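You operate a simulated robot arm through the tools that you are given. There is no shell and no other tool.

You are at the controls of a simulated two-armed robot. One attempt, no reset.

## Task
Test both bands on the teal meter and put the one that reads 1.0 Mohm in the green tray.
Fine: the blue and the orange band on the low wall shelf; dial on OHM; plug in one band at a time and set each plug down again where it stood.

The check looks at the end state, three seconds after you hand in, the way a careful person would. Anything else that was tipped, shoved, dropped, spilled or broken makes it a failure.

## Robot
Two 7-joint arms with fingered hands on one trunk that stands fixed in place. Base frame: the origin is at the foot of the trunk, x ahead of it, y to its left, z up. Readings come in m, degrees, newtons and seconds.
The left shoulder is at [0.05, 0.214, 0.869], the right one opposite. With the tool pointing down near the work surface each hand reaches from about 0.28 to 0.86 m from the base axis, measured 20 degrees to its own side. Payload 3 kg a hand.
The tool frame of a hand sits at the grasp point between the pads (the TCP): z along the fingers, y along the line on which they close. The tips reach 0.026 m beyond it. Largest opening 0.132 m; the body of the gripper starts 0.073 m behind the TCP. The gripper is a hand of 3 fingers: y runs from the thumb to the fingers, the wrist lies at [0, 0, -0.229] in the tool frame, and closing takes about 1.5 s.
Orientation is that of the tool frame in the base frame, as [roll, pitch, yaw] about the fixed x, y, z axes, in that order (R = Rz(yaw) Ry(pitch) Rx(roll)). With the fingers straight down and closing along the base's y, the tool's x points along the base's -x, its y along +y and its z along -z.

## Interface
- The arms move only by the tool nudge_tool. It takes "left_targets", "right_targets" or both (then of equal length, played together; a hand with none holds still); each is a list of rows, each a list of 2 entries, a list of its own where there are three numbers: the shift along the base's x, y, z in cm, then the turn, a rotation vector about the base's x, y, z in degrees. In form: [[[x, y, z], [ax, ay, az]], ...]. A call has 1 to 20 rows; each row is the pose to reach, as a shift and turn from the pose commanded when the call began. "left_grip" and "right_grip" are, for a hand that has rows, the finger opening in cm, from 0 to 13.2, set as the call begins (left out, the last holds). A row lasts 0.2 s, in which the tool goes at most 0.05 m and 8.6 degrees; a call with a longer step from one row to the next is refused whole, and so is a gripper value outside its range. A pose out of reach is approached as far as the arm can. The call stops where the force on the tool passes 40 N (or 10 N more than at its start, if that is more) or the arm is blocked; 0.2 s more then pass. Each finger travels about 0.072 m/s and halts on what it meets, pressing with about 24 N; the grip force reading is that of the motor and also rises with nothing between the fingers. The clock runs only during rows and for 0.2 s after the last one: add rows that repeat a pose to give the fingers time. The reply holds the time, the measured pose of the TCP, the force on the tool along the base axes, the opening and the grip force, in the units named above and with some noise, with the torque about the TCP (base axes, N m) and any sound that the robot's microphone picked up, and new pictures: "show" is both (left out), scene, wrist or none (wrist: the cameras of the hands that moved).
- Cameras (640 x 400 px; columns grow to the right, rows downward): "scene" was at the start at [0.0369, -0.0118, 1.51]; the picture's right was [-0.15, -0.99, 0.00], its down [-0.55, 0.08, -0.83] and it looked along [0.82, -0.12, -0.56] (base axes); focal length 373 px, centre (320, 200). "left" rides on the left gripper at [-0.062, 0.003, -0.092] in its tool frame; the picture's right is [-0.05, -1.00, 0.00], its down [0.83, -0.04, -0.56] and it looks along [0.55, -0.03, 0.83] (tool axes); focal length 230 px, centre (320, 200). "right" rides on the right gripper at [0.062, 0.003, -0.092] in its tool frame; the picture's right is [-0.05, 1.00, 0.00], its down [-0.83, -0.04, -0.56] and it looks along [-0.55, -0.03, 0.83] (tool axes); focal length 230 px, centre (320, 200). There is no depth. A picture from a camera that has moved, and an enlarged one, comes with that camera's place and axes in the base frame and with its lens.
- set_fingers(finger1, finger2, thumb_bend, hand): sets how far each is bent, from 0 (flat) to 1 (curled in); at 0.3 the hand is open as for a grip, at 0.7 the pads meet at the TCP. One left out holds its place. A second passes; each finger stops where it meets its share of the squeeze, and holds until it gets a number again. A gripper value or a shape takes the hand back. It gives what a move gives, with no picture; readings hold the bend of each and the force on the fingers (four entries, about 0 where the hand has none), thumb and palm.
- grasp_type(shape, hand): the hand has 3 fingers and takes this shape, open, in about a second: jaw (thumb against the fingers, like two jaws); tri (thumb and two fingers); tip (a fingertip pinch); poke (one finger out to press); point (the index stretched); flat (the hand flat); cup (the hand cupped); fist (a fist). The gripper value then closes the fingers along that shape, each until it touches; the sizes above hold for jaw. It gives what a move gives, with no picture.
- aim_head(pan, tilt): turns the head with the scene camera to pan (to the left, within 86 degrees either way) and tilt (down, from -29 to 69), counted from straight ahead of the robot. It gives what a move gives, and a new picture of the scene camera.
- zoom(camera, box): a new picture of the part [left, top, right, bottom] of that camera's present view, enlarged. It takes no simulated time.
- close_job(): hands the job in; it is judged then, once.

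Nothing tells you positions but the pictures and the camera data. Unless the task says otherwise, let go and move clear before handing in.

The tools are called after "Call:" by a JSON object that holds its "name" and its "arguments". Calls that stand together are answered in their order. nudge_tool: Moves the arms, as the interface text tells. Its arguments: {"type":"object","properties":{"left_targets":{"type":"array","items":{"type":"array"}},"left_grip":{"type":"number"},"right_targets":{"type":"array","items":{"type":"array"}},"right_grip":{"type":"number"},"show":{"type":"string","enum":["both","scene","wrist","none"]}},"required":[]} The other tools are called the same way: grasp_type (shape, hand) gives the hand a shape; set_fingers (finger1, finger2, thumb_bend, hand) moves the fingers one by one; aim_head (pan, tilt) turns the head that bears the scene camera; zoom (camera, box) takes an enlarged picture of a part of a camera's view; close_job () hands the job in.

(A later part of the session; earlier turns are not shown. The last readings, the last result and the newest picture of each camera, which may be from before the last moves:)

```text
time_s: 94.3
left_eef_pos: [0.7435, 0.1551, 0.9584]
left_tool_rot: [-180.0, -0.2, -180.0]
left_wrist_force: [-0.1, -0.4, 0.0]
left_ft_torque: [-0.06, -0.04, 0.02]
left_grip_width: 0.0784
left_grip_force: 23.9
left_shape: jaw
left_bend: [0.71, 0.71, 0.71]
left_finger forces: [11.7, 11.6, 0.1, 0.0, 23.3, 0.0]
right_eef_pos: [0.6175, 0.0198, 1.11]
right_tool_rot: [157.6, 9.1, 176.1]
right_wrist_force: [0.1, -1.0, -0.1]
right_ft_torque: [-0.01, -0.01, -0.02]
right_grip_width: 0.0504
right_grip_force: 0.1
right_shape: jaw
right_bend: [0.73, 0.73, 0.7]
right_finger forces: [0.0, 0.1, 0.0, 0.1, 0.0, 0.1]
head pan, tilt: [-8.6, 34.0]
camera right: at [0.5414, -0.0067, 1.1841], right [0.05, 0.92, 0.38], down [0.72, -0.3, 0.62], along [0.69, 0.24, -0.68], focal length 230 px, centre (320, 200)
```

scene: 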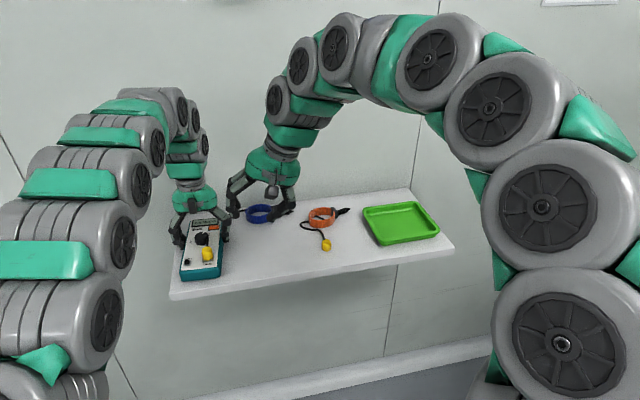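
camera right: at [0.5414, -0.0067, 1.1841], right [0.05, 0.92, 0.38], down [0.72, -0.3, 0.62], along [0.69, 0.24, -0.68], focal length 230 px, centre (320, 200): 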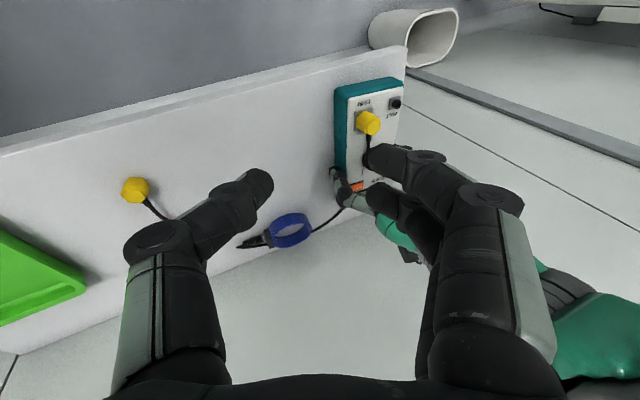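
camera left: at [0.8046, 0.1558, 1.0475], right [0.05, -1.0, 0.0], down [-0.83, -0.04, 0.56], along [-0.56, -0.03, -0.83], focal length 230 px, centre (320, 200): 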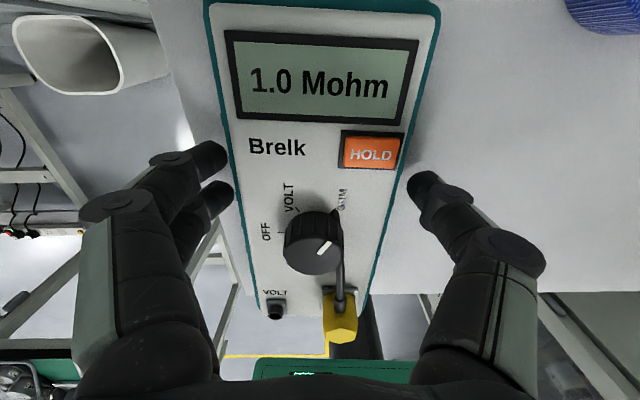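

Arms are well separated now. Moving to hover above the plug along the lean axis.

Call:
{"name": "nudge_tool", "arguments": {"right_targets": [[[0.8, 2, -1], [0, 0, 0]], [[1.6, 4, -2.5], [0, 0, 0]], [[2.4, 6.5, -4.5], [0, 0, 0]], [[3.3, 8.6, -6], [0, 0, 0]], [[3.3, 8.6, -6], [0, 0, 0]]]}}

Call:
{"name": "zoom", "arguments": {"camera": "scene", "box": [160, 180, 260, 290]}}

Call:
{"name": "zoom", "arguments": {"camera": "right", "box": [220, 80, 420, 240]}}

```text
time_s: 95.5
left_eef_pos: [0.7441, 0.1539, 0.9573]
left_tool_rot: [179.9, -0.2, -179.9]
left_wrist_force: [-0.5, -0.7, -1.2]
left_ft_torque: [0.01, 0.0, 0.0]
left_grip_width: 0.0781
left_grip_force: 24.1
left_shape: jaw
left_bend: [0.71, 0.71, 0.71]
left_finger forces: [11.4, 11.4, 0.1, 0.0, 23.6, 0.0]
right_eef_pos: [0.6511, 0.1073, 1.0505]
right_tool_rot: [157.6, 9.2, 176.2]
right_wrist_force: [0.2, -0.3, -0.6]
right_ft_torque: [-0.01, 0.01, 0.02]
right_grip_width: 0.0503
right_grip_force: 0.0
right_shape: jaw
right_bend: [0.73, 0.73, 0.7]
right_finger forces: [0.0, 0.1, 0.0, 0.0, 0.0, 0.0]
head pan, tilt: [-8.6, 34.0]
camera right: at [0.5755, 0.0803, 1.1246], right [0.05, 0.92, 0.38], down [0.72, -0.3, 0.62], along [0.69, 0.24, -0.68], focal length 230 px, centre (320, 200)
```

scene: 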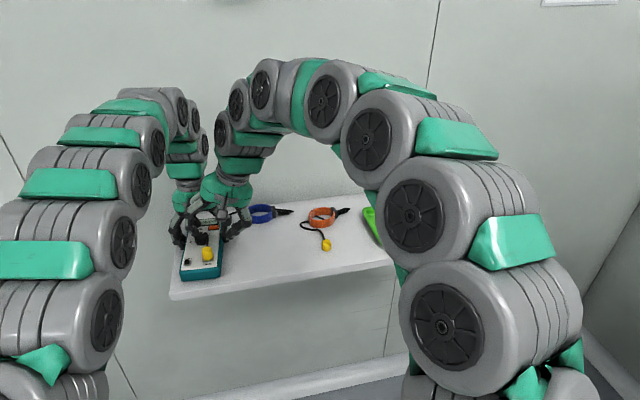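
right: 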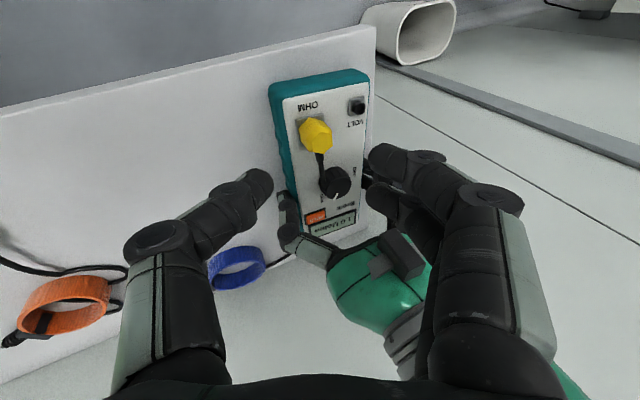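

```text
3.64 times, centred on (210, 235) of scene
camera zoom: at [0.0369, -0.0118, 1.51], right [-0.15, -0.99, 0.0], down [-0.55, 0.08, -0.83], along [0.82, -0.12, -0.56], focal length 1356 px, centre (720, 73)
```

zoom: 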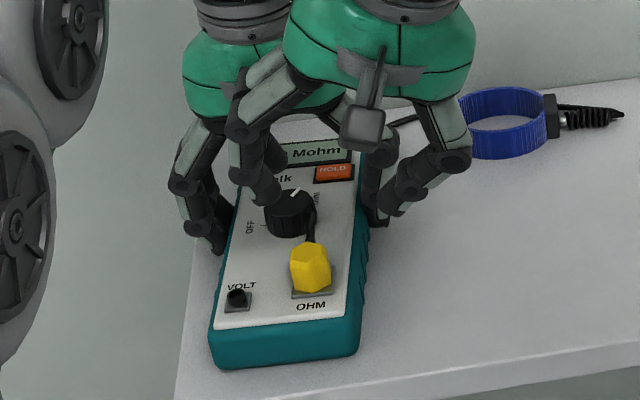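

```text
2.50 times, centred on (320, 160) of right
camera zoom: at [0.5755, 0.0803, 1.1246], right [0.05, 0.92, 0.38], down [0.72, -0.3, 0.62], along [0.69, 0.24, -0.68], focal length 575 px, centre (320, 300)
```

zoom: 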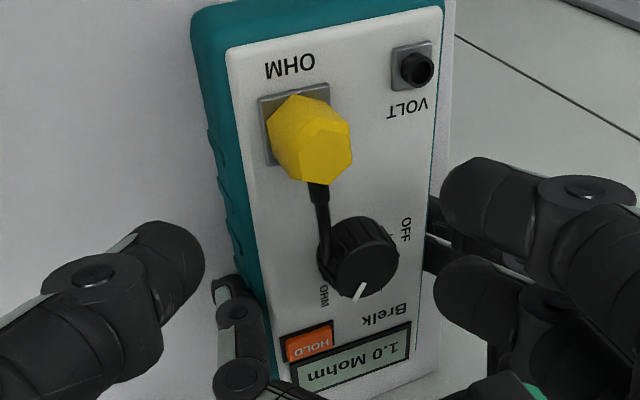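

The plug is centred on the approach line. I'll descend two-thirds of the way along the lean axis and check.

Call:
{"name": "nudge_tool", "arguments": {"right_targets": [[[0.2, 0.5, -1.3], [0, 0, 0]], [[0.4, 1, -2.6], [0, 0, 0]], [[0.55, 1.5, -4], [0, 0, 0]], [[0.55, 1.5, -4], [0, 0, 0]]], "show": "none"}}

Call:
{"name": "zoom", "arguments": {"camera": "scene", "box": [180, 205, 240, 275]}}

Call:
{"name": "zoom", "arguments": {"camera": "right", "box": [220, 80, 420, 240]}}

```text
time_s: 96.5
left_eef_pos: [0.7435, 0.1547, 0.9572]
left_tool_rot: [-180.0, -0.3, -179.9]
left_wrist_force: [0.3, -1.5, 0.2]
left_ft_torque: [-0.01, -0.01, 0.04]
left_grip_width: 0.0784
left_grip_force: 24.0
left_shape: jaw
left_bend: [0.71, 0.71, 0.71]
left_finger forces: [11.5, 11.3, 0.1, 0.0, 23.6, 0.0]
right_eef_pos: [0.6573, 0.1204, 1.0093]
right_tool_rot: [157.7, 9.2, 176.2]
right_wrist_force: [0.3, -1.0, 0.0]
right_ft_torque: [-0.04, -0.01, -0.03]
right_grip_width: 0.0503
right_grip_force: 0.0
right_shape: jaw
right_bend: [0.73, 0.73, 0.7]
right_finger forces: [0.0, 0.0, 0.0, 0.1, 0.0, 0.0]
head pan, tilt: [-8.6, 34.0]
```

```text
5.71 times, centred on (210, 240) of scene
camera zoom: at [0.0369, -0.0118, 1.51], right [-0.15, -0.99, 0.0], down [-0.55, 0.08, -0.83], along [0.82, -0.12, -0.56], focal length 2131 px, centre (949, -29)
```

zoom: 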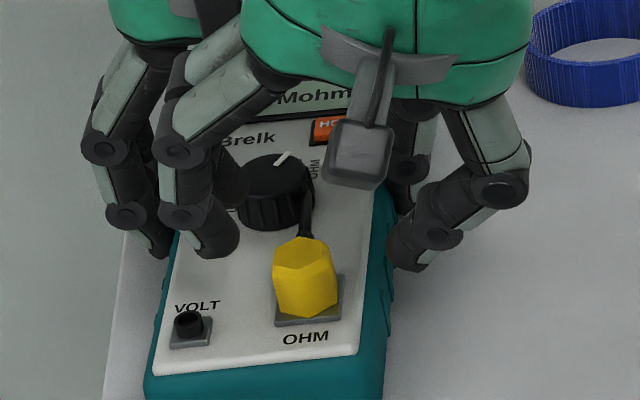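

```text
2.50 times, centred on (320, 160) of right
camera zoom: at [0.5816, 0.0949, 1.0854], right [0.05, 0.92, 0.38], down [0.72, -0.3, 0.62], along [0.69, 0.24, -0.68], focal length 575 px, centre (320, 300)
```

zoom: 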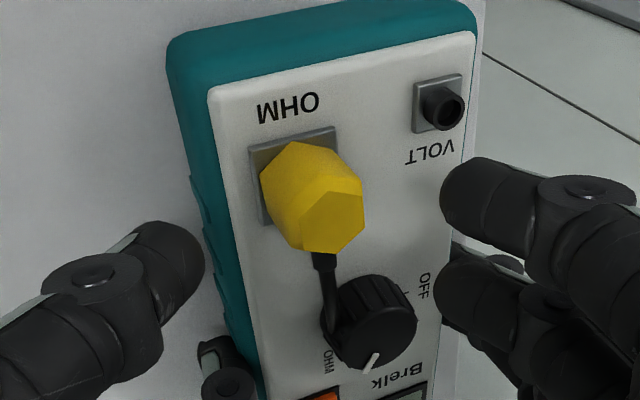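

Call:
{"name": "nudge_tool", "arguments": {"right_targets": [[[0.05, 0.25, -0.6], [0, 0, 0]], [[0.1, 0.5, -1.2], [0, 0, 0]], [[0.1, 0.5, -1.2], [0, 0, 0]]], "right_grip": 3.2, "show": "none"}}

Call:
{"name": "zoom", "arguments": {"camera": "scene", "box": [190, 215, 230, 265]}}

Call:
{"name": "zoom", "arguments": {"camera": "right", "box": [220, 80, 420, 240]}}

```text
time_s: 97.3
left_eef_pos: [0.7441, 0.1546, 0.9578]
left_tool_rot: [180.0, -0.2, -179.8]
left_wrist_force: [-0.1, -1.2, 0.3]
left_ft_torque: [-0.01, 0.02, -0.03]
left_grip_width: 0.0779
left_grip_force: 23.7
left_shape: jaw
left_bend: [0.71, 0.71, 0.71]
left_finger forces: [11.4, 11.5, 0.0, 0.0, 23.7, 0.1]
right_eef_pos: [0.6564, 0.1244, 0.9975]
right_tool_rot: [157.7, 9.2, 176.2]
right_wrist_force: [0.1, -0.6, 0.1]
right_ft_torque: [-0.02, 0.02, -0.02]
right_grip_width: 0.0326
right_grip_force: 0.1
right_shape: jaw
right_bend: [0.73, 0.73, 0.7]
right_finger forces: [0.0, 0.0, 0.1, 0.0, 0.0, 0.0]
head pan, tilt: [-8.6, 34.0]
```

```text
8.00 times, centred on (210, 240) of scene
camera zoom: at [0.0369, -0.0118, 1.51], right [-0.15, -0.99, 0.0], down [-0.55, 0.08, -0.83], along [0.82, -0.12, -0.56], focal length 2983 px, centre (1200, -120)
```

zoom: 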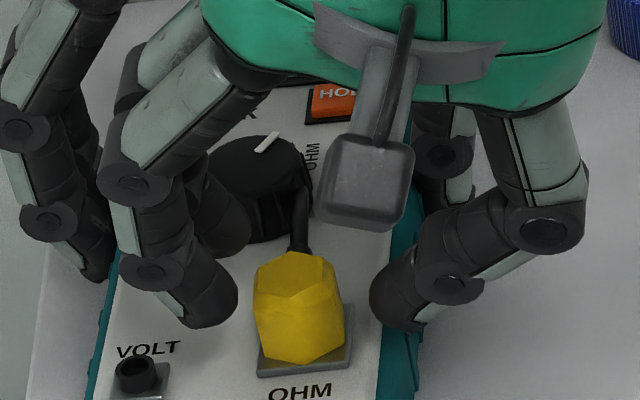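

```text
2.50 times, centred on (320, 160) of right
camera zoom: at [0.5809, 0.0985, 1.0732], right [0.05, 0.92, 0.38], down [0.72, -0.3, 0.62], along [0.69, 0.24, -0.68], focal length 575 px, centre (320, 300)
```

zoom: 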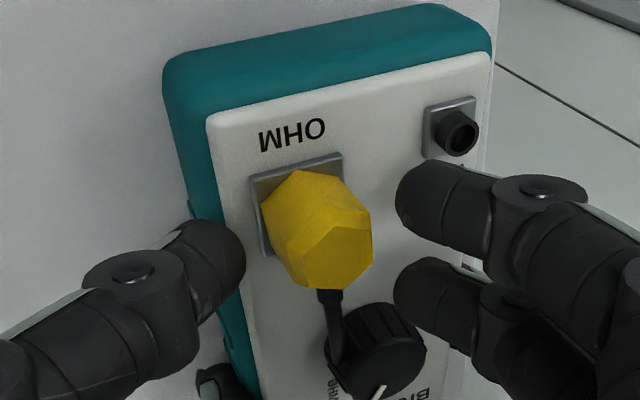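

Call:
{"name": "nudge_tool", "arguments": {"right_targets": [[[0.1, 0.2, -0.3], [0, 0, 0]], [[0.15, 0.35, -0.55], [0, 0, 0]], [[0.15, 0.35, -0.55], [0, 0, 0]]], "right_grip": 2.6, "show": "none"}}

Call:
{"name": "nudge_tool", "arguments": {"right_targets": [[[0, 0, 0], [0, 0, 0]], [[0, 0, 0], [0, 0, 0]], [[0, 0, 0], [0, 0, 0]], [[0, 0, 0], [0, 0, 0]]], "right_grip": 0.6, "show": "none"}}

Call:
{"name": "zoom", "arguments": {"camera": "scene", "box": [190, 215, 230, 265]}}

Call:
{"name": "zoom", "arguments": {"camera": "right", "box": [220, 80, 420, 240]}}

```text
time_s: 98.1
left_eef_pos: [0.7432, 0.1546, 0.9574]
left_tool_rot: [-180.0, -0.2, -180.0]
left_wrist_force: [0.4, -1.7, 0.4]
left_ft_torque: [0.0, 0.01, 0.0]
left_grip_width: 0.0782
left_grip_force: 24.5
left_shape: jaw
left_bend: [0.71, 0.71, 0.71]
left_finger forces: [11.4, 11.5, 0.1, 0.0, 23.6, 0.0]
right_eef_pos: [0.6583, 0.128, 0.9912]
right_tool_rot: [157.7, 9.2, 176.1]
right_wrist_force: [-0.8, 0.2, -1.0]
right_ft_torque: [0.01, 0.02, -0.02]
right_grip_width: 0.0265
right_grip_force: 0.2
right_shape: jaw
right_bend: [0.73, 0.73, 0.7]
right_finger forces: [0.1, 0.0, 0.1, 0.0, 0.1, 0.1]
head pan, tilt: [-8.6, 34.0]
```

```text
time_s: 99.1
left_eef_pos: [0.7444, 0.1554, 0.957]
left_tool_rot: [-179.9, -0.2, -179.8]
left_wrist_force: [2.9, -0.8, -0.2]
left_ft_torque: [0.0, -0.04, -0.02]
left_grip_width: 0.0783
left_grip_force: 23.7
left_shape: jaw
left_bend: [0.71, 0.71, 0.71]
left_finger forces: [11.6, 11.5, 0.1, 0.0, 23.4, 0.1]
right_eef_pos: [0.6585, 0.1286, 0.9909]
right_tool_rot: [157.6, 9.1, 176.3]
right_wrist_force: [-4.3, 0.1, 0.2]
right_ft_torque: [-0.11, 0.04, 0.12]
right_grip_width: 0.0149
right_grip_force: 24.6
right_shape: jaw
right_bend: [0.71, 0.72, 0.7]
right_finger forces: [11.0, 12.1, 0.0, 0.0, 19.3, 0.0]
head pan, tilt: [-8.6, 34.0]
```

```text
8.00 times, centred on (210, 240) of scene
camera zoom: at [0.0369, -0.0118, 1.51], right [-0.15, -0.99, 0.0], down [-0.55, 0.08, -0.83], along [0.82, -0.12, -0.56], focal length 2983 px, centre (1200, -120)
```

zoom: 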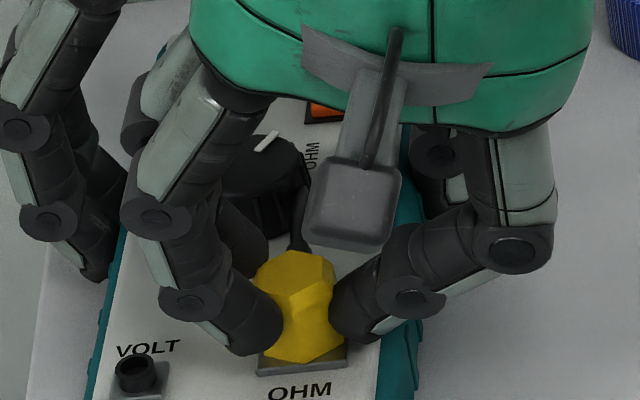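

```text
2.50 times, centred on (320, 160) of right
camera zoom: at [0.5822, 0.1025, 1.0662], right [0.05, 0.92, 0.38], down [0.72, -0.3, 0.62], along [0.69, 0.24, -0.68], focal length 575 px, centre (320, 300)
```

zoom: 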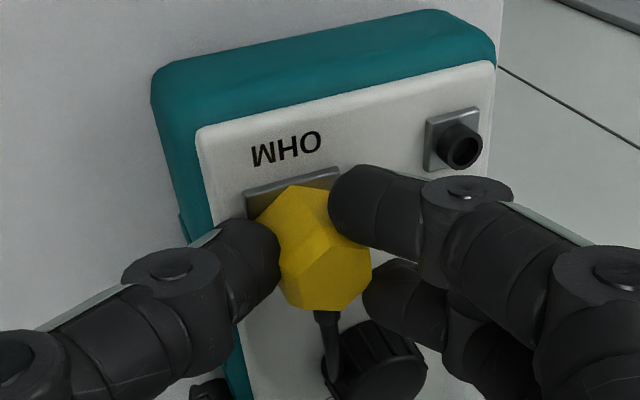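

Grip is solid on the plug. Now pulling straight up gently while the left clamp holds the meter.

Call:
{"name": "nudge_tool", "arguments": {"right_targets": [[[0, 0, 0.2], [0, 0, 0]], [[0, 0, 0.4], [0, 0, 0]], [[0, 0, 0.6], [0, 0, 0]], [[0, 0, 0.8], [0, 0, 0]], [[0, 0, 0.8], [0, 0, 0]]], "show": "none"}}

Call:
{"name": "zoom", "arguments": {"camera": "scene", "box": [170, 205, 240, 290]}}

```text
time_s: 100.3
left_eef_pos: [0.7431, 0.1543, 0.9579]
left_tool_rot: [180.0, -0.2, -179.9]
left_wrist_force: [-0.1, -0.6, 0.2]
left_ft_torque: [-0.04, 0.02, 0.01]
left_grip_width: 0.0781
left_grip_force: 23.9
left_shape: jaw
left_bend: [0.71, 0.71, 0.71]
left_finger forces: [11.5, 11.6, 0.1, 0.0, 23.4, 0.0]
right_eef_pos: [0.6603, 0.1295, 0.9982]
right_tool_rot: [157.8, 9.1, 176.2]
right_wrist_force: [0.1, -1.4, -0.2]
right_ft_torque: [0.01, -0.03, 0.02]
right_grip_width: 0.0146
right_grip_force: 24.3
right_shape: jaw
right_bend: [0.72, 0.72, 0.7]
right_finger forces: [10.9, 13.0, 0.0, 0.0, 17.9, 0.0]
head pan, tilt: [-8.6, 34.0]
```

```text
4.71 times, centred on (205, 248) of scene
camera zoom: at [0.0369, -0.0118, 1.51], right [-0.15, -0.99, 0.0], down [-0.55, 0.08, -0.83], along [0.82, -0.12, -0.56], focal length 1755 px, centre (861, -24)
```

zoom: 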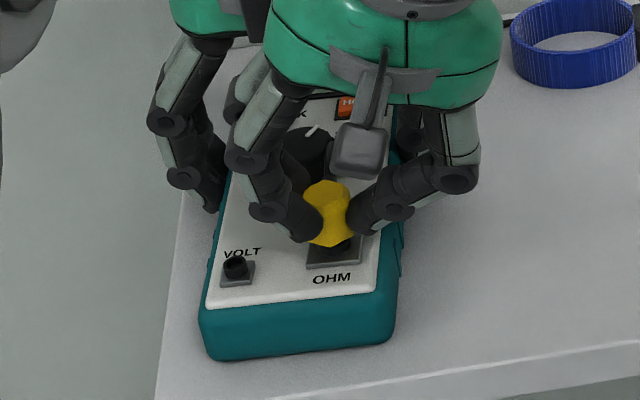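

The plug came out cleanly and the meter stayed put. I'll lift it and carry it back toward its original spot at (0.6875, 0.001).

Call:
{"name": "nudge_tool", "arguments": {"right_targets": [[[0, 0, 1.5], [0, 0, 0]], [[0, 0, 3], [0, 0, 0]], [[0.3, -2, 3.2], [0, 0, 0]], [[0.6, -4.5, 3.2], [0, 0, 0]], [[1, -7, 3.2], [0, 0, 0]], [[1.5, -9.5, 3], [0, 0, 0]], [[2, -12, 2], [0, 0, 0]], [[2.3, -13.6, 1], [0, 0, 0]], [[2.3, -13.6, -0.5], [0, 0, 0]], [[2.3, -13.6, -2], [0, 0, 0]], [[2.3, -13.6, -2], [0, 0, 0]]]}}

Call:
{"name": "zoom", "arguments": {"camera": "scene", "box": [240, 190, 340, 280]}}

Call:
{"name": "zoom", "arguments": {"camera": "right", "box": [220, 80, 420, 240]}}

```text
time_s: 102.7
left_eef_pos: [0.7438, 0.1542, 0.9578]
left_tool_rot: [180.0, -0.2, -179.9]
left_wrist_force: [-0.8, 0.0, 1.2]
left_ft_torque: [0.0, 0.0, 0.02]
left_grip_width: 0.0781
left_grip_force: 23.7
left_shape: jaw
left_bend: [0.71, 0.71, 0.71]
left_finger forces: [11.6, 11.6, 0.0, 0.0, 23.3, 0.0]
right_eef_pos: [0.6795, -0.0077, 0.9799]
right_tool_rot: [157.7, 9.0, 176.3]
right_wrist_force: [0.0, 0.5, 0.0]
right_ft_torque: [-0.02, 0.04, 0.02]
right_grip_width: 0.0143
right_grip_force: 24.1
right_shape: jaw
right_bend: [0.72, 0.72, 0.7]
right_finger forces: [10.8, 13.1, 0.0, 0.0, 18.0, 0.0]
head pan, tilt: [-8.6, 34.0]
camera right: at [0.6033, -0.033, 1.0548], right [0.05, 0.92, 0.38], down [0.72, -0.3, 0.62], along [0.69, 0.24, -0.68], focal length 230 px, centre (320, 200)
```

scene: 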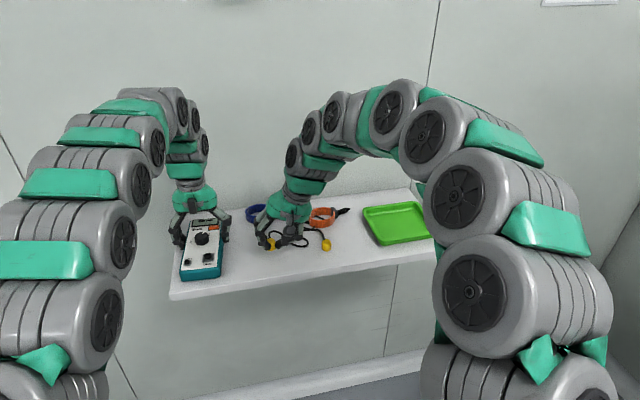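
right: 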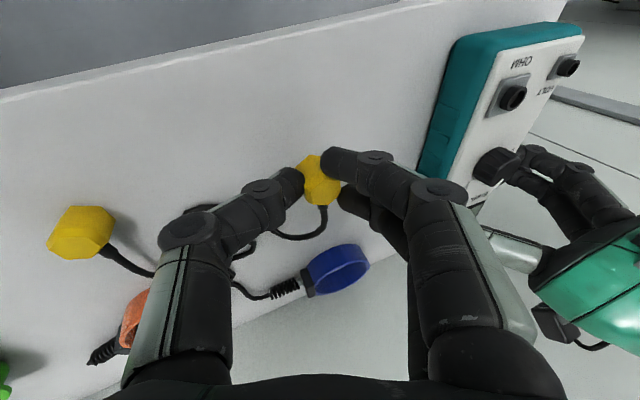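

```text
4.44 times, centred on (290, 235) of scene
camera zoom: at [0.0369, -0.0118, 1.51], right [-0.15, -0.99, 0.0], down [-0.55, 0.08, -0.83], along [0.82, -0.12, -0.56], focal length 1657 px, centre (453, 44)
```

zoom: 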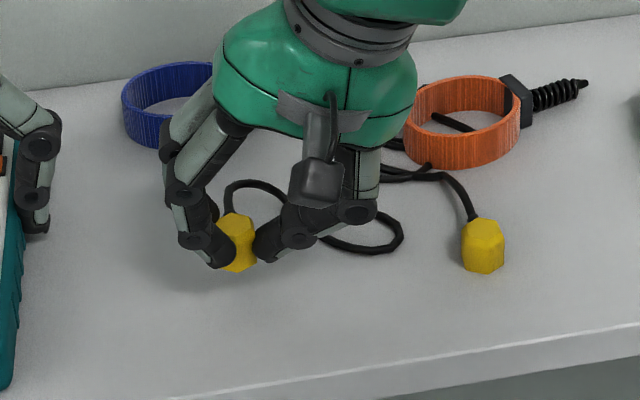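

```text
2.50 times, centred on (320, 160) of right
camera zoom: at [0.6033, -0.033, 1.0548], right [0.05, 0.92, 0.38], down [0.72, -0.3, 0.62], along [0.69, 0.24, -0.68], focal length 575 px, centre (320, 300)
```

zoom: 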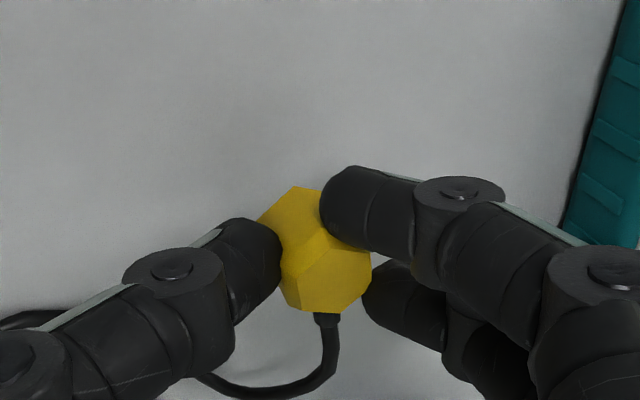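

The plug is upright above its original spot (0.686, 0.001). Lowering it to the shelf.

Call:
{"name": "nudge_tool", "arguments": {"right_targets": [[[0.1, 0, -0.8], [0, 0, 0]], [[0.1, 0, -1.6], [0, 0, 0]], [[0.1, 0, -2.3], [0, 0, 0]], [[0.1, 0, -2.3], [0, 0, 0]]], "show": "none"}}

Call:
{"name": "zoom", "arguments": {"camera": "scene", "box": [260, 220, 310, 275]}}

Call:
{"name": "zoom", "arguments": {"camera": "right", "box": [220, 80, 420, 240]}}

```text
time_s: 103.7
left_eef_pos: [0.7429, 0.155, 0.9566]
left_tool_rot: [179.9, -0.3, -179.8]
left_wrist_force: [-1.5, -0.4, 0.0]
left_ft_torque: [-0.03, 0.04, 0.02]
left_grip_width: 0.0784
left_grip_force: 23.7
left_shape: jaw
left_bend: [0.71, 0.71, 0.71]
left_finger forces: [11.6, 11.5, 0.0, 0.0, 23.3, 0.1]
right_eef_pos: [0.6827, -0.0068, 0.9567]
right_tool_rot: [157.7, 9.3, 176.3]
right_wrist_force: [0.7, -0.9, 0.6]
right_ft_torque: [-0.01, 0.02, -0.02]
right_grip_width: 0.0143
right_grip_force: 23.7
right_shape: jaw
right_bend: [0.72, 0.72, 0.7]
right_finger forces: [10.7, 13.1, 0.0, 0.0, 18.1, 0.1]
head pan, tilt: [-8.6, 34.0]
```

```text
7.27 times, centred on (285, 248) of scene
camera zoom: at [0.0369, -0.0118, 1.51], right [-0.15, -0.99, 0.0], down [-0.55, 0.08, -0.83], along [0.82, -0.12, -0.56], focal length 2712 px, centre (574, -146)
```

zoom: 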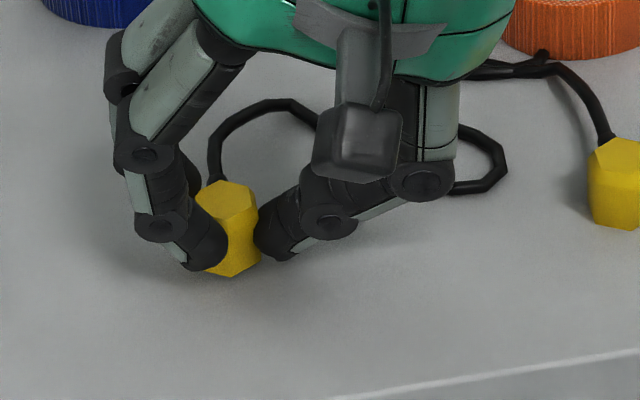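

```text
2.50 times, centred on (320, 160) of right
camera zoom: at [0.6064, -0.034, 1.0313], right [0.05, 0.92, 0.38], down [0.72, -0.3, 0.62], along [0.69, 0.24, -0.68], focal length 575 px, centre (320, 300)
```

zoom: 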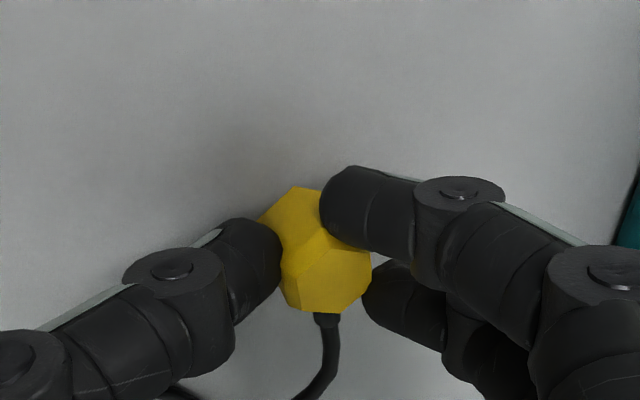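

Call:
{"name": "nudge_tool", "arguments": {"right_targets": [[[0, 0, -0.15], [0, 0, 0]], [[0, 0, -0.3], [0, 0, 0]], [[0, 0, -0.3], [0, 0, 0]]], "show": "none"}}

Call:
{"name": "zoom", "arguments": {"camera": "scene", "box": [260, 220, 310, 275]}}

```text
time_s: 104.5
left_eef_pos: [0.7435, 0.1547, 0.9569]
left_tool_rot: [180.0, -0.2, -179.8]
left_wrist_force: [-0.7, -0.1, -0.2]
left_ft_torque: [0.01, -0.01, 0.01]
left_grip_width: 0.078
left_grip_force: 24.0
left_shape: jaw
left_bend: [0.71, 0.71, 0.71]
left_finger forces: [11.6, 11.6, 0.1, 0.0, 23.3, 0.1]
right_eef_pos: [0.682, -0.0093, 0.9521]
right_tool_rot: [157.8, 9.3, 176.2]
right_wrist_force: [-0.5, 0.0, -0.1]
right_ft_torque: [0.0, -0.01, 0.01]
right_grip_width: 0.0144
right_grip_force: 23.9
right_shape: jaw
right_bend: [0.72, 0.72, 0.7]
right_finger forces: [10.8, 13.2, 0.0, 0.0, 18.1, 0.0]
head pan, tilt: [-8.6, 34.0]
```

```text
7.27 times, centred on (285, 248) of scene
camera zoom: at [0.0369, -0.0118, 1.51], right [-0.15, -0.99, 0.0], down [-0.55, 0.08, -0.83], along [0.82, -0.12, -0.56], focal length 2712 px, centre (574, -146)
```

zoom: 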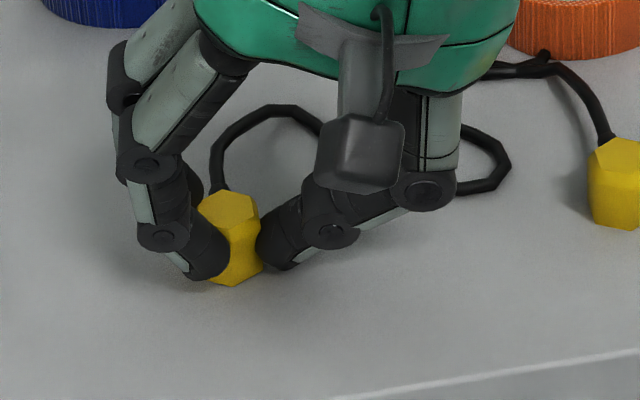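

Call:
{"name": "nudge_tool", "arguments": {"right_targets": [[[0, 0.15, -0.1], [0, 0, 0]], [[0, 0.15, -0.2], [0, 0, 0]], [[0, 0.15, -0.3], [0, 0, 0]], [[0, 0.15, -0.3], [0, 0, 0]]], "show": "none"}}

Call:
{"name": "zoom", "arguments": {"camera": "scene", "box": [260, 220, 310, 275]}}

```text
time_s: 105.5
left_eef_pos: [0.7433, 0.1544, 0.9584]
left_tool_rot: [-180.0, -0.1, -179.9]
left_wrist_force: [0.5, 0.6, -0.9]
left_ft_torque: [0.03, -0.02, -0.02]
left_grip_width: 0.0783
left_grip_force: 24.2
left_shape: jaw
left_bend: [0.71, 0.71, 0.71]
left_finger forces: [11.7, 11.7, 0.0, 0.0, 23.1, 0.1]
right_eef_pos: [0.6836, -0.0077, 0.9503]
right_tool_rot: [157.7, 9.3, 176.3]
right_wrist_force: [-0.3, -6.6, 20.0]
right_ft_torque: [-0.17, -0.07, 0.01]
right_grip_width: 0.0157
right_grip_force: 24.0
right_shape: jaw
right_bend: [0.72, 0.72, 0.71]
right_finger forces: [13.1, 15.3, 0.0, 0.0, 35.3, 0.1]
head pan, tilt: [-8.6, 34.0]
```

```text
7.27 times, centred on (285, 248) of scene
camera zoom: at [0.0367, -0.0119, 1.51], right [-0.15, -0.99, 0.0], down [-0.55, 0.08, -0.83], along [0.82, -0.12, -0.56], focal length 2712 px, centre (574, -146)
```

zoom: 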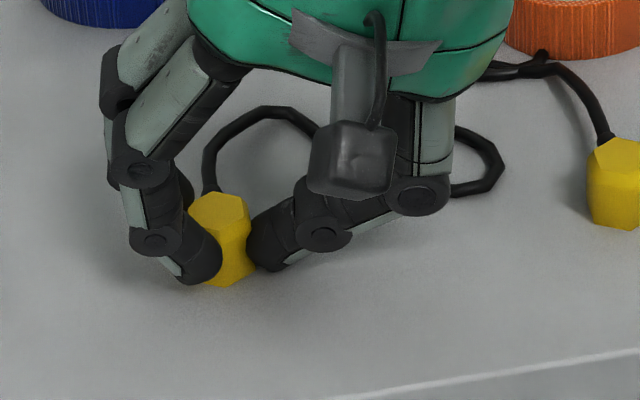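

Contact. I'll ease up 1 mm and release.

Call:
{"name": "nudge_tool", "arguments": {"right_targets": [[[0, 0, 0.12], [0, 0, 0]], [[0, 0, 0.12], [0, 0, 0]]], "show": "none"}}

Call:
{"name": "nudge_tool", "arguments": {"right_targets": [[[0, 0, 0], [0, 0, 0]], [[0, 0, 0], [0, 0, 0]], [[0, 0, 0], [0, 0, 0]], [[0, 0, 0], [0, 0, 0]]], "right_grip": 4.2, "show": "none"}}

Call:
{"name": "zoom", "arguments": {"camera": "scene", "box": [260, 220, 310, 275]}}

Call:
{"name": "zoom", "arguments": {"camera": "right", "box": [220, 80, 420, 240]}}

```text
time_s: 106.1
left_eef_pos: [0.7439, 0.1544, 0.9574]
left_tool_rot: [-179.9, -0.3, -179.9]
left_wrist_force: [0.1, -1.1, 0.0]
left_ft_torque: [-0.02, 0.01, 0.0]
left_grip_width: 0.0781
left_grip_force: 23.9
left_shape: jaw
left_bend: [0.71, 0.71, 0.71]
left_finger forces: [11.3, 11.3, 0.1, 0.1, 23.7, 0.0]
right_eef_pos: [0.6822, -0.0052, 0.9495]
right_tool_rot: [157.7, 9.2, 176.4]
right_wrist_force: [2.3, -1.8, 7.3]
right_ft_torque: [-0.08, -0.06, -0.02]
right_grip_width: 0.0156
right_grip_force: 23.8
right_shape: jaw
right_bend: [0.72, 0.72, 0.71]
right_finger forces: [11.4, 15.5, 0.0, 0.0, 25.4, 0.1]
head pan, tilt: [-8.6, 34.0]
```

```text
time_s: 107.1
left_eef_pos: [0.7431, 0.1551, 0.9581]
left_tool_rot: [-179.9, -0.1, -179.9]
left_wrist_force: [-0.1, 0.5, 0.7]
left_ft_torque: [0.03, -0.03, 0.03]
left_grip_width: 0.0781
left_grip_force: 23.8
left_shape: jaw
left_bend: [0.71, 0.71, 0.71]
left_finger forces: [11.8, 11.7, 0.1, 0.0, 23.2, 0.0]
right_eef_pos: [0.6828, -0.0056, 0.95]
right_tool_rot: [157.8, 9.2, 176.1]
right_wrist_force: [-0.3, 3.5, 8.8]
right_ft_torque: [0.02, 0.04, -0.02]
right_grip_width: 0.037
right_grip_force: 0.0
right_shape: jaw
right_bend: [0.74, 0.74, 0.73]
right_finger forces: [0.0, 0.0, 0.0, 0.0, 8.6, 0.0]
head pan, tilt: [-8.6, 34.0]
```

```text
7.27 times, centred on (285, 248) of scene
camera zoom: at [0.0368, -0.0118, 1.51], right [-0.15, -0.99, 0.0], down [-0.55, 0.08, -0.83], along [0.82, -0.12, -0.56], focal length 2712 px, centre (574, -146)
```

zoom: 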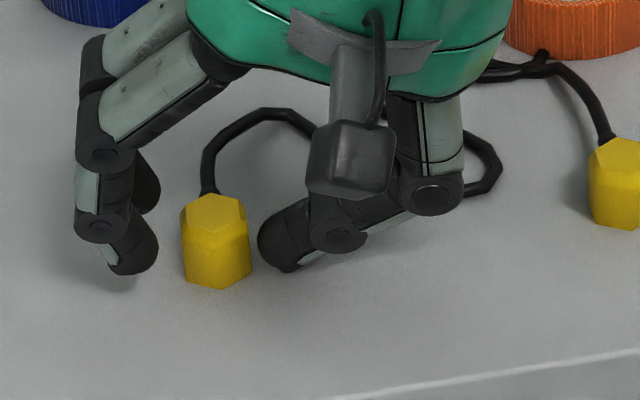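

```text
2.50 times, centred on (320, 160) of right
camera zoom: at [0.606, -0.032, 1.0259], right [0.05, 0.92, 0.38], down [0.72, -0.3, 0.62], along [0.69, 0.24, -0.68], focal length 575 px, centre (320, 300)
```

zoom: 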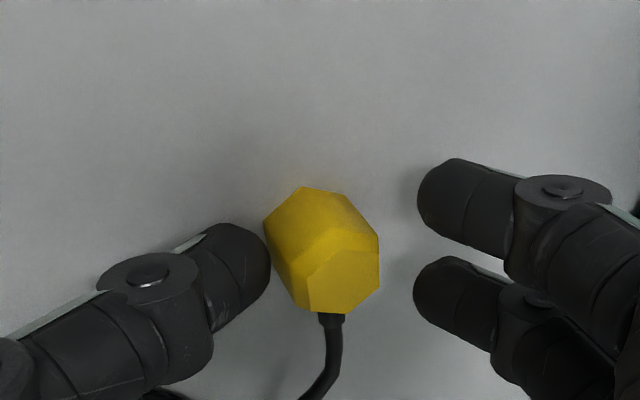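

Blue's plug is standing back on its spot. I'll rise straight up and move over toward the orange plug for a look.

Call:
{"name": "nudge_tool", "arguments": {"right_targets": [[[0, 0, 1.5], [0, 0, 0]], [[-0.3, -0.3, 3.5], [0, 0, 0]], [[-0.8, -1, 6], [0, 0, 0]], [[-0.8, -4, 8], [0, 0, 0]], [[-0.8, -7.5, 8], [0, 0, 0]], [[-0.5, -11, 8], [0, 0, 0]], [[0, -14, 8], [0, 0, 0]], [[0, -15, 7], [0, 0, 0]], [[0, -15, 7], [0, 0, 0]]]}}

Call:
{"name": "zoom", "arguments": {"camera": "scene", "box": [240, 190, 340, 280]}}

Call:
{"name": "zoom", "arguments": {"camera": "right", "box": [220, 80, 420, 240]}}

```text
time_s: 109.1
left_eef_pos: [0.7428, 0.1546, 0.958]
left_tool_rot: [180.0, -0.1, -179.9]
left_wrist_force: [0.5, 1.1, 0.2]
left_ft_torque: [0.02, 0.04, 0.01]
left_grip_width: 0.078
left_grip_force: 24.2
left_shape: jaw
left_bend: [0.71, 0.71, 0.71]
left_finger forces: [11.7, 11.8, 0.1, 0.0, 23.0, 0.0]
right_eef_pos: [0.682, -0.1572, 1.02]
right_tool_rot: [157.7, 9.1, 176.3]
right_wrist_force: [0.4, -0.4, -0.9]
right_ft_torque: [0.04, 0.0, 0.02]
right_grip_width: 0.0412
right_grip_force: 0.1
right_shape: jaw
right_bend: [0.74, 0.74, 0.7]
right_finger forces: [0.0, 0.0, 0.0, 0.1, 0.0, 0.1]
head pan, tilt: [-8.6, 34.0]
camera right: at [0.6057, -0.1839, 1.0951], right [0.05, 0.92, 0.38], down [0.72, -0.3, 0.62], along [0.69, 0.24, -0.68], focal length 230 px, centre (320, 200)
```

scene: 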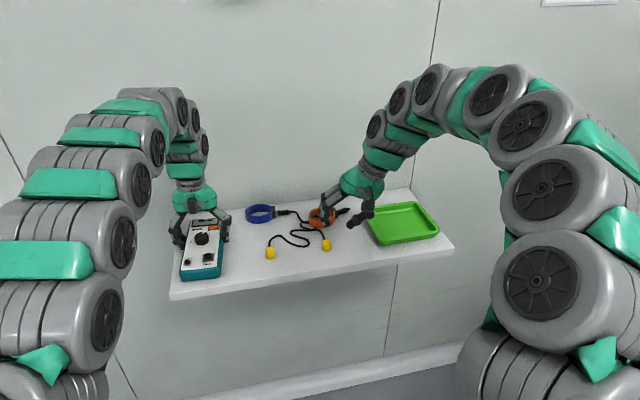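
right: 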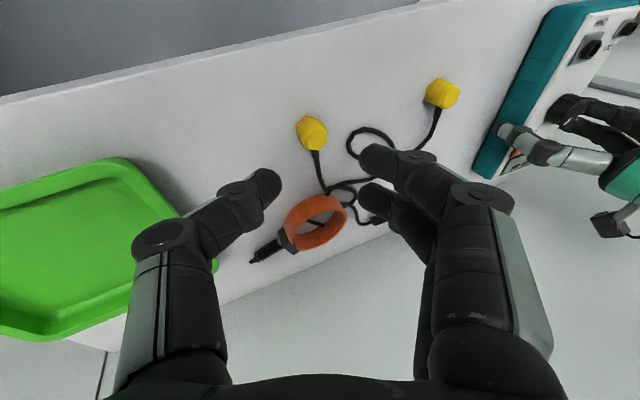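

```text
4.44 times, centred on (290, 235) of scene
camera zoom: at [0.0369, -0.0118, 1.51], right [-0.15, -0.99, 0.0], down [-0.55, 0.08, -0.83], along [0.82, -0.12, -0.56], focal length 1657 px, centre (453, 44)
```

zoom: 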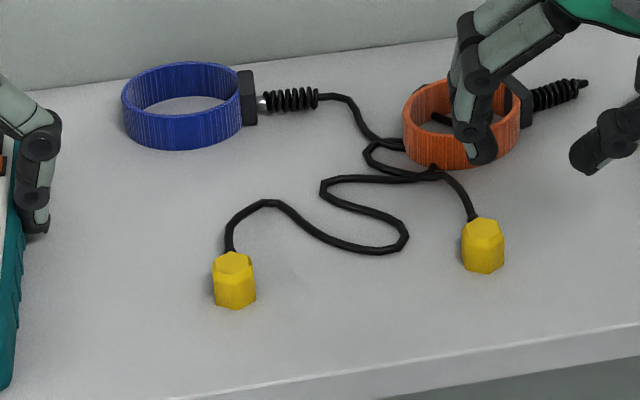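

```text
2.50 times, centred on (320, 160) of right
camera zoom: at [0.6057, -0.1839, 1.0951], right [0.05, 0.92, 0.38], down [0.72, -0.3, 0.62], along [0.69, 0.24, -0.68], focal length 575 px, centre (320, 300)
```

zoom: 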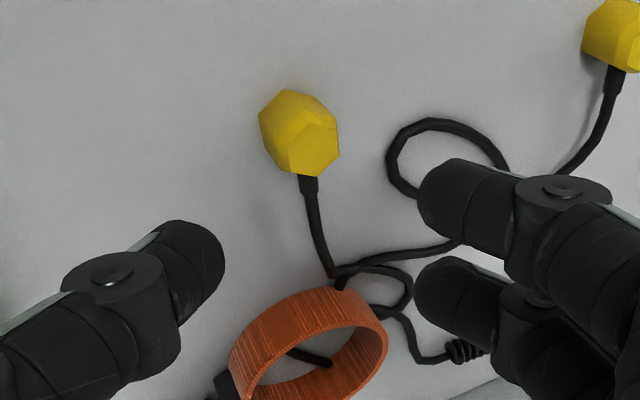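

Call:
{"name": "zoom", "arguments": {"camera": "right", "box": [285, 100, 345, 170]}}

Call:
{"name": "zoom", "arguments": {"camera": "right", "box": [410, 65, 470, 135]}}

Call:
{"name": "zoom", "arguments": {"camera": "scene", "box": [310, 225, 345, 260]}}

Call:
{"name": "zoom", "arguments": {"camera": "scene", "box": [255, 230, 290, 265]}}

```text
5.71 times, centred on (315, 135) of right
camera zoom: at [0.6057, -0.1839, 1.0951], right [0.05, 0.92, 0.38], down [0.72, -0.3, 0.62], along [0.69, 0.24, -0.68], focal length 1315 px, centre (349, 571)
```

zoom: 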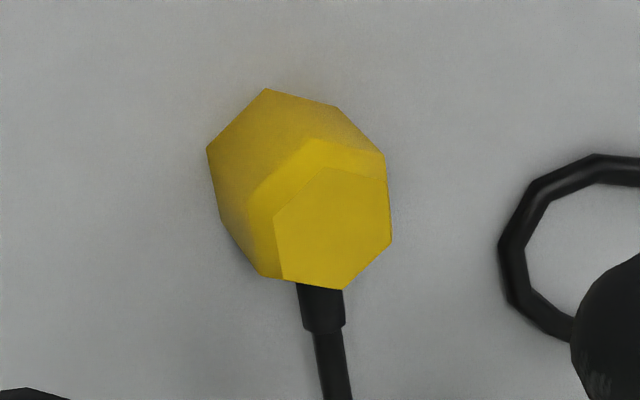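

```text
5.71 times, centred on (440, 100) of right
camera zoom: at [0.6057, -0.1839, 1.0951], right [0.05, 0.92, 0.38], down [0.72, -0.3, 0.62], along [0.69, 0.24, -0.68], focal length 1315 px, centre (-366, 771)
```

zoom: 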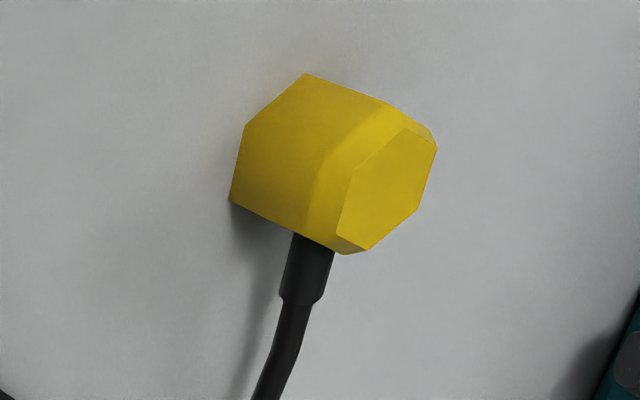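

```text
11.43 times, centred on (328, 242) of scene
camera zoom: at [0.0369, -0.0118, 1.51], right [-0.15, -0.99, 0.0], down [-0.55, 0.08, -0.83], along [0.82, -0.12, -0.56], focal length 4262 px, centre (234, -286)
```

zoom: 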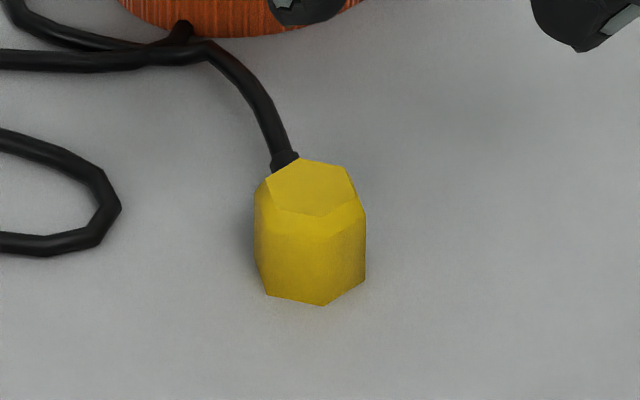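

```text
11.43 times, centred on (272, 248) of scene
camera zoom: at [0.0369, -0.0118, 1.51], right [-0.15, -0.99, 0.0], down [-0.55, 0.08, -0.83], along [0.82, -0.12, -0.56], focal length 4262 px, centre (863, -343)
```

zoom: 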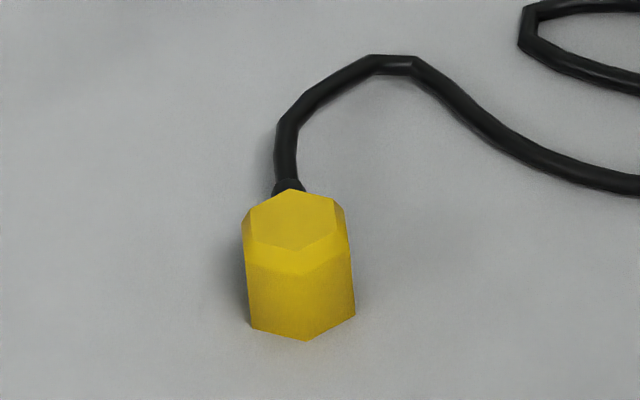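

The orange plug stands at (0.698, −0.1275) with flats nearly facing ±y, so the same leaned grasp works. Descending onto it.

Call:
{"name": "nudge_tool", "arguments": {"right_targets": [[[0.1, 0.4, -1.3], [0, 0, 0]], [[0.3, 0.8, -2.6], [0, 0, 0]], [[0.5, 1.3, -4], [0, 0, 0]], [[0.7, 1.7, -5.2], [0, 0, 0]], [[0.7, 1.7, -5.2], [0, 0, 0]]], "show": "none"}}

Call:
{"name": "zoom", "arguments": {"camera": "scene", "box": [300, 215, 350, 265]}}

Call:
{"name": "zoom", "arguments": {"camera": "right", "box": [220, 80, 420, 240]}}

```text
time_s: 110.3
left_eef_pos: [0.7421, 0.1547, 0.9578]
left_tool_rot: [-180.0, -0.3, -179.9]
left_wrist_force: [-0.6, 0.2, -0.8]
left_ft_torque: [0.01, 0.0, -0.01]
left_grip_width: 0.0782
left_grip_force: 23.5
left_shape: jaw
left_bend: [0.71, 0.71, 0.71]
left_finger forces: [11.7, 11.8, 0.0, 0.0, 23.1, 0.0]
right_eef_pos: [0.6902, -0.139, 0.9683]
right_tool_rot: [157.8, 9.2, 176.2]
right_wrist_force: [-0.2, 1.0, 0.1]
right_ft_torque: [-0.01, 0.0, -0.02]
right_grip_width: 0.0415
right_grip_force: 0.1
right_shape: jaw
right_bend: [0.74, 0.74, 0.7]
right_finger forces: [0.1, 0.0, 0.1, 0.0, 0.0, 0.0]
head pan, tilt: [-8.6, 34.0]
```

```text
8.00 times, centred on (325, 240) of scene
camera zoom: at [0.0369, -0.0118, 1.51], right [-0.15, -0.99, 0.0], down [-0.55, 0.08, -0.83], along [0.82, -0.12, -0.56], focal length 2983 px, centre (280, -120)
```

zoom: 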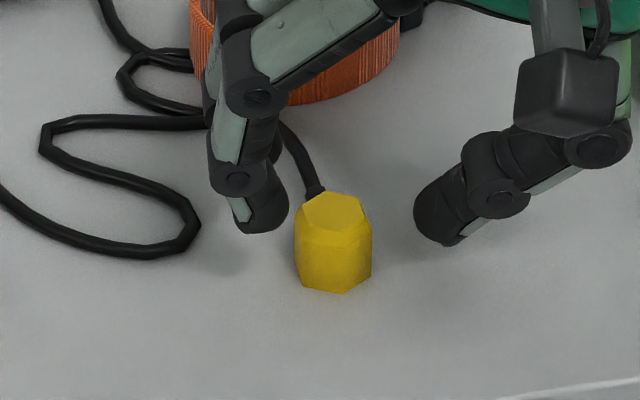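

```text
2.50 times, centred on (320, 160) of right
camera zoom: at [0.6133, -0.1654, 1.0425], right [0.05, 0.92, 0.38], down [0.72, -0.3, 0.62], along [0.69, 0.24, -0.68], focal length 575 px, centre (320, 300)
```

zoom: 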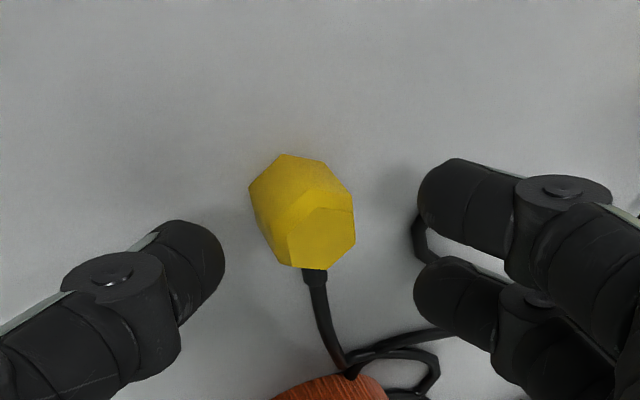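

Call:
{"name": "nudge_tool", "arguments": {"right_targets": [[[0.1, 0.15, -0.6], [0, 0, 0]], [[0.15, 0.25, -1.15], [0, 0, 0]], [[0.15, 0.25, -1.15], [0, 0, 0]]], "right_grip": 3.4, "show": "none"}}

Call:
{"name": "zoom", "arguments": {"camera": "scene", "box": [300, 215, 350, 265]}}

Call:
{"name": "zoom", "arguments": {"camera": "right", "box": [220, 80, 420, 240]}}

```text
time_s: 111.1
left_eef_pos: [0.7441, 0.1553, 0.9566]
left_tool_rot: [-179.9, -0.2, -179.9]
left_wrist_force: [0.6, -0.1, -0.2]
left_ft_torque: [0.01, 0.02, -0.01]
left_grip_width: 0.0782
left_grip_force: 24.3
left_shape: jaw
left_bend: [0.71, 0.71, 0.71]
left_finger forces: [11.8, 11.8, 0.0, 0.0, 23.1, 0.0]
right_eef_pos: [0.6913, -0.1371, 0.9567]
right_tool_rot: [157.8, 9.2, 176.2]
right_wrist_force: [0.6, -0.1, -0.2]
right_ft_torque: [0.03, -0.03, -0.01]
right_grip_width: 0.0345
right_grip_force: 0.1
right_shape: jaw
right_bend: [0.73, 0.73, 0.7]
right_finger forces: [0.1, 0.1, 0.0, 0.0, 0.1, 0.1]
head pan, tilt: [-8.6, 34.0]
```

```text
8.00 times, centred on (325, 240) of scene
camera zoom: at [0.0369, -0.0118, 1.51], right [-0.15, -0.99, 0.0], down [-0.55, 0.08, -0.83], along [0.82, -0.12, -0.56], focal length 2983 px, centre (280, -120)
```

zoom: 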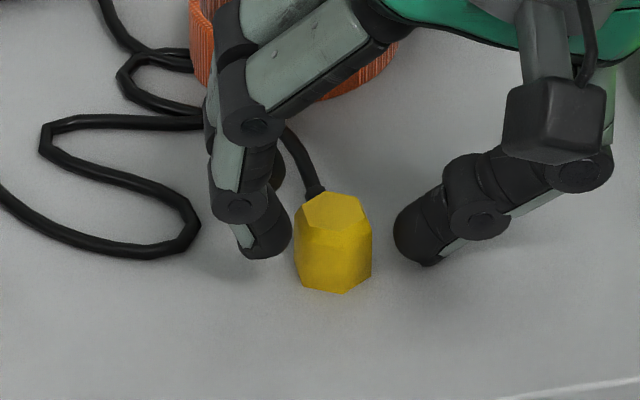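

```text
2.50 times, centred on (320, 160) of right
camera zoom: at [0.6157, -0.1634, 1.032], right [0.05, 0.92, 0.38], down [0.72, -0.3, 0.62], along [0.69, 0.24, -0.68], focal length 575 px, centre (320, 300)
```

zoom: 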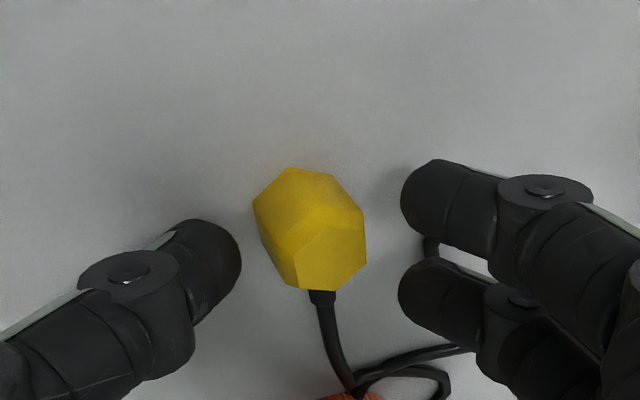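

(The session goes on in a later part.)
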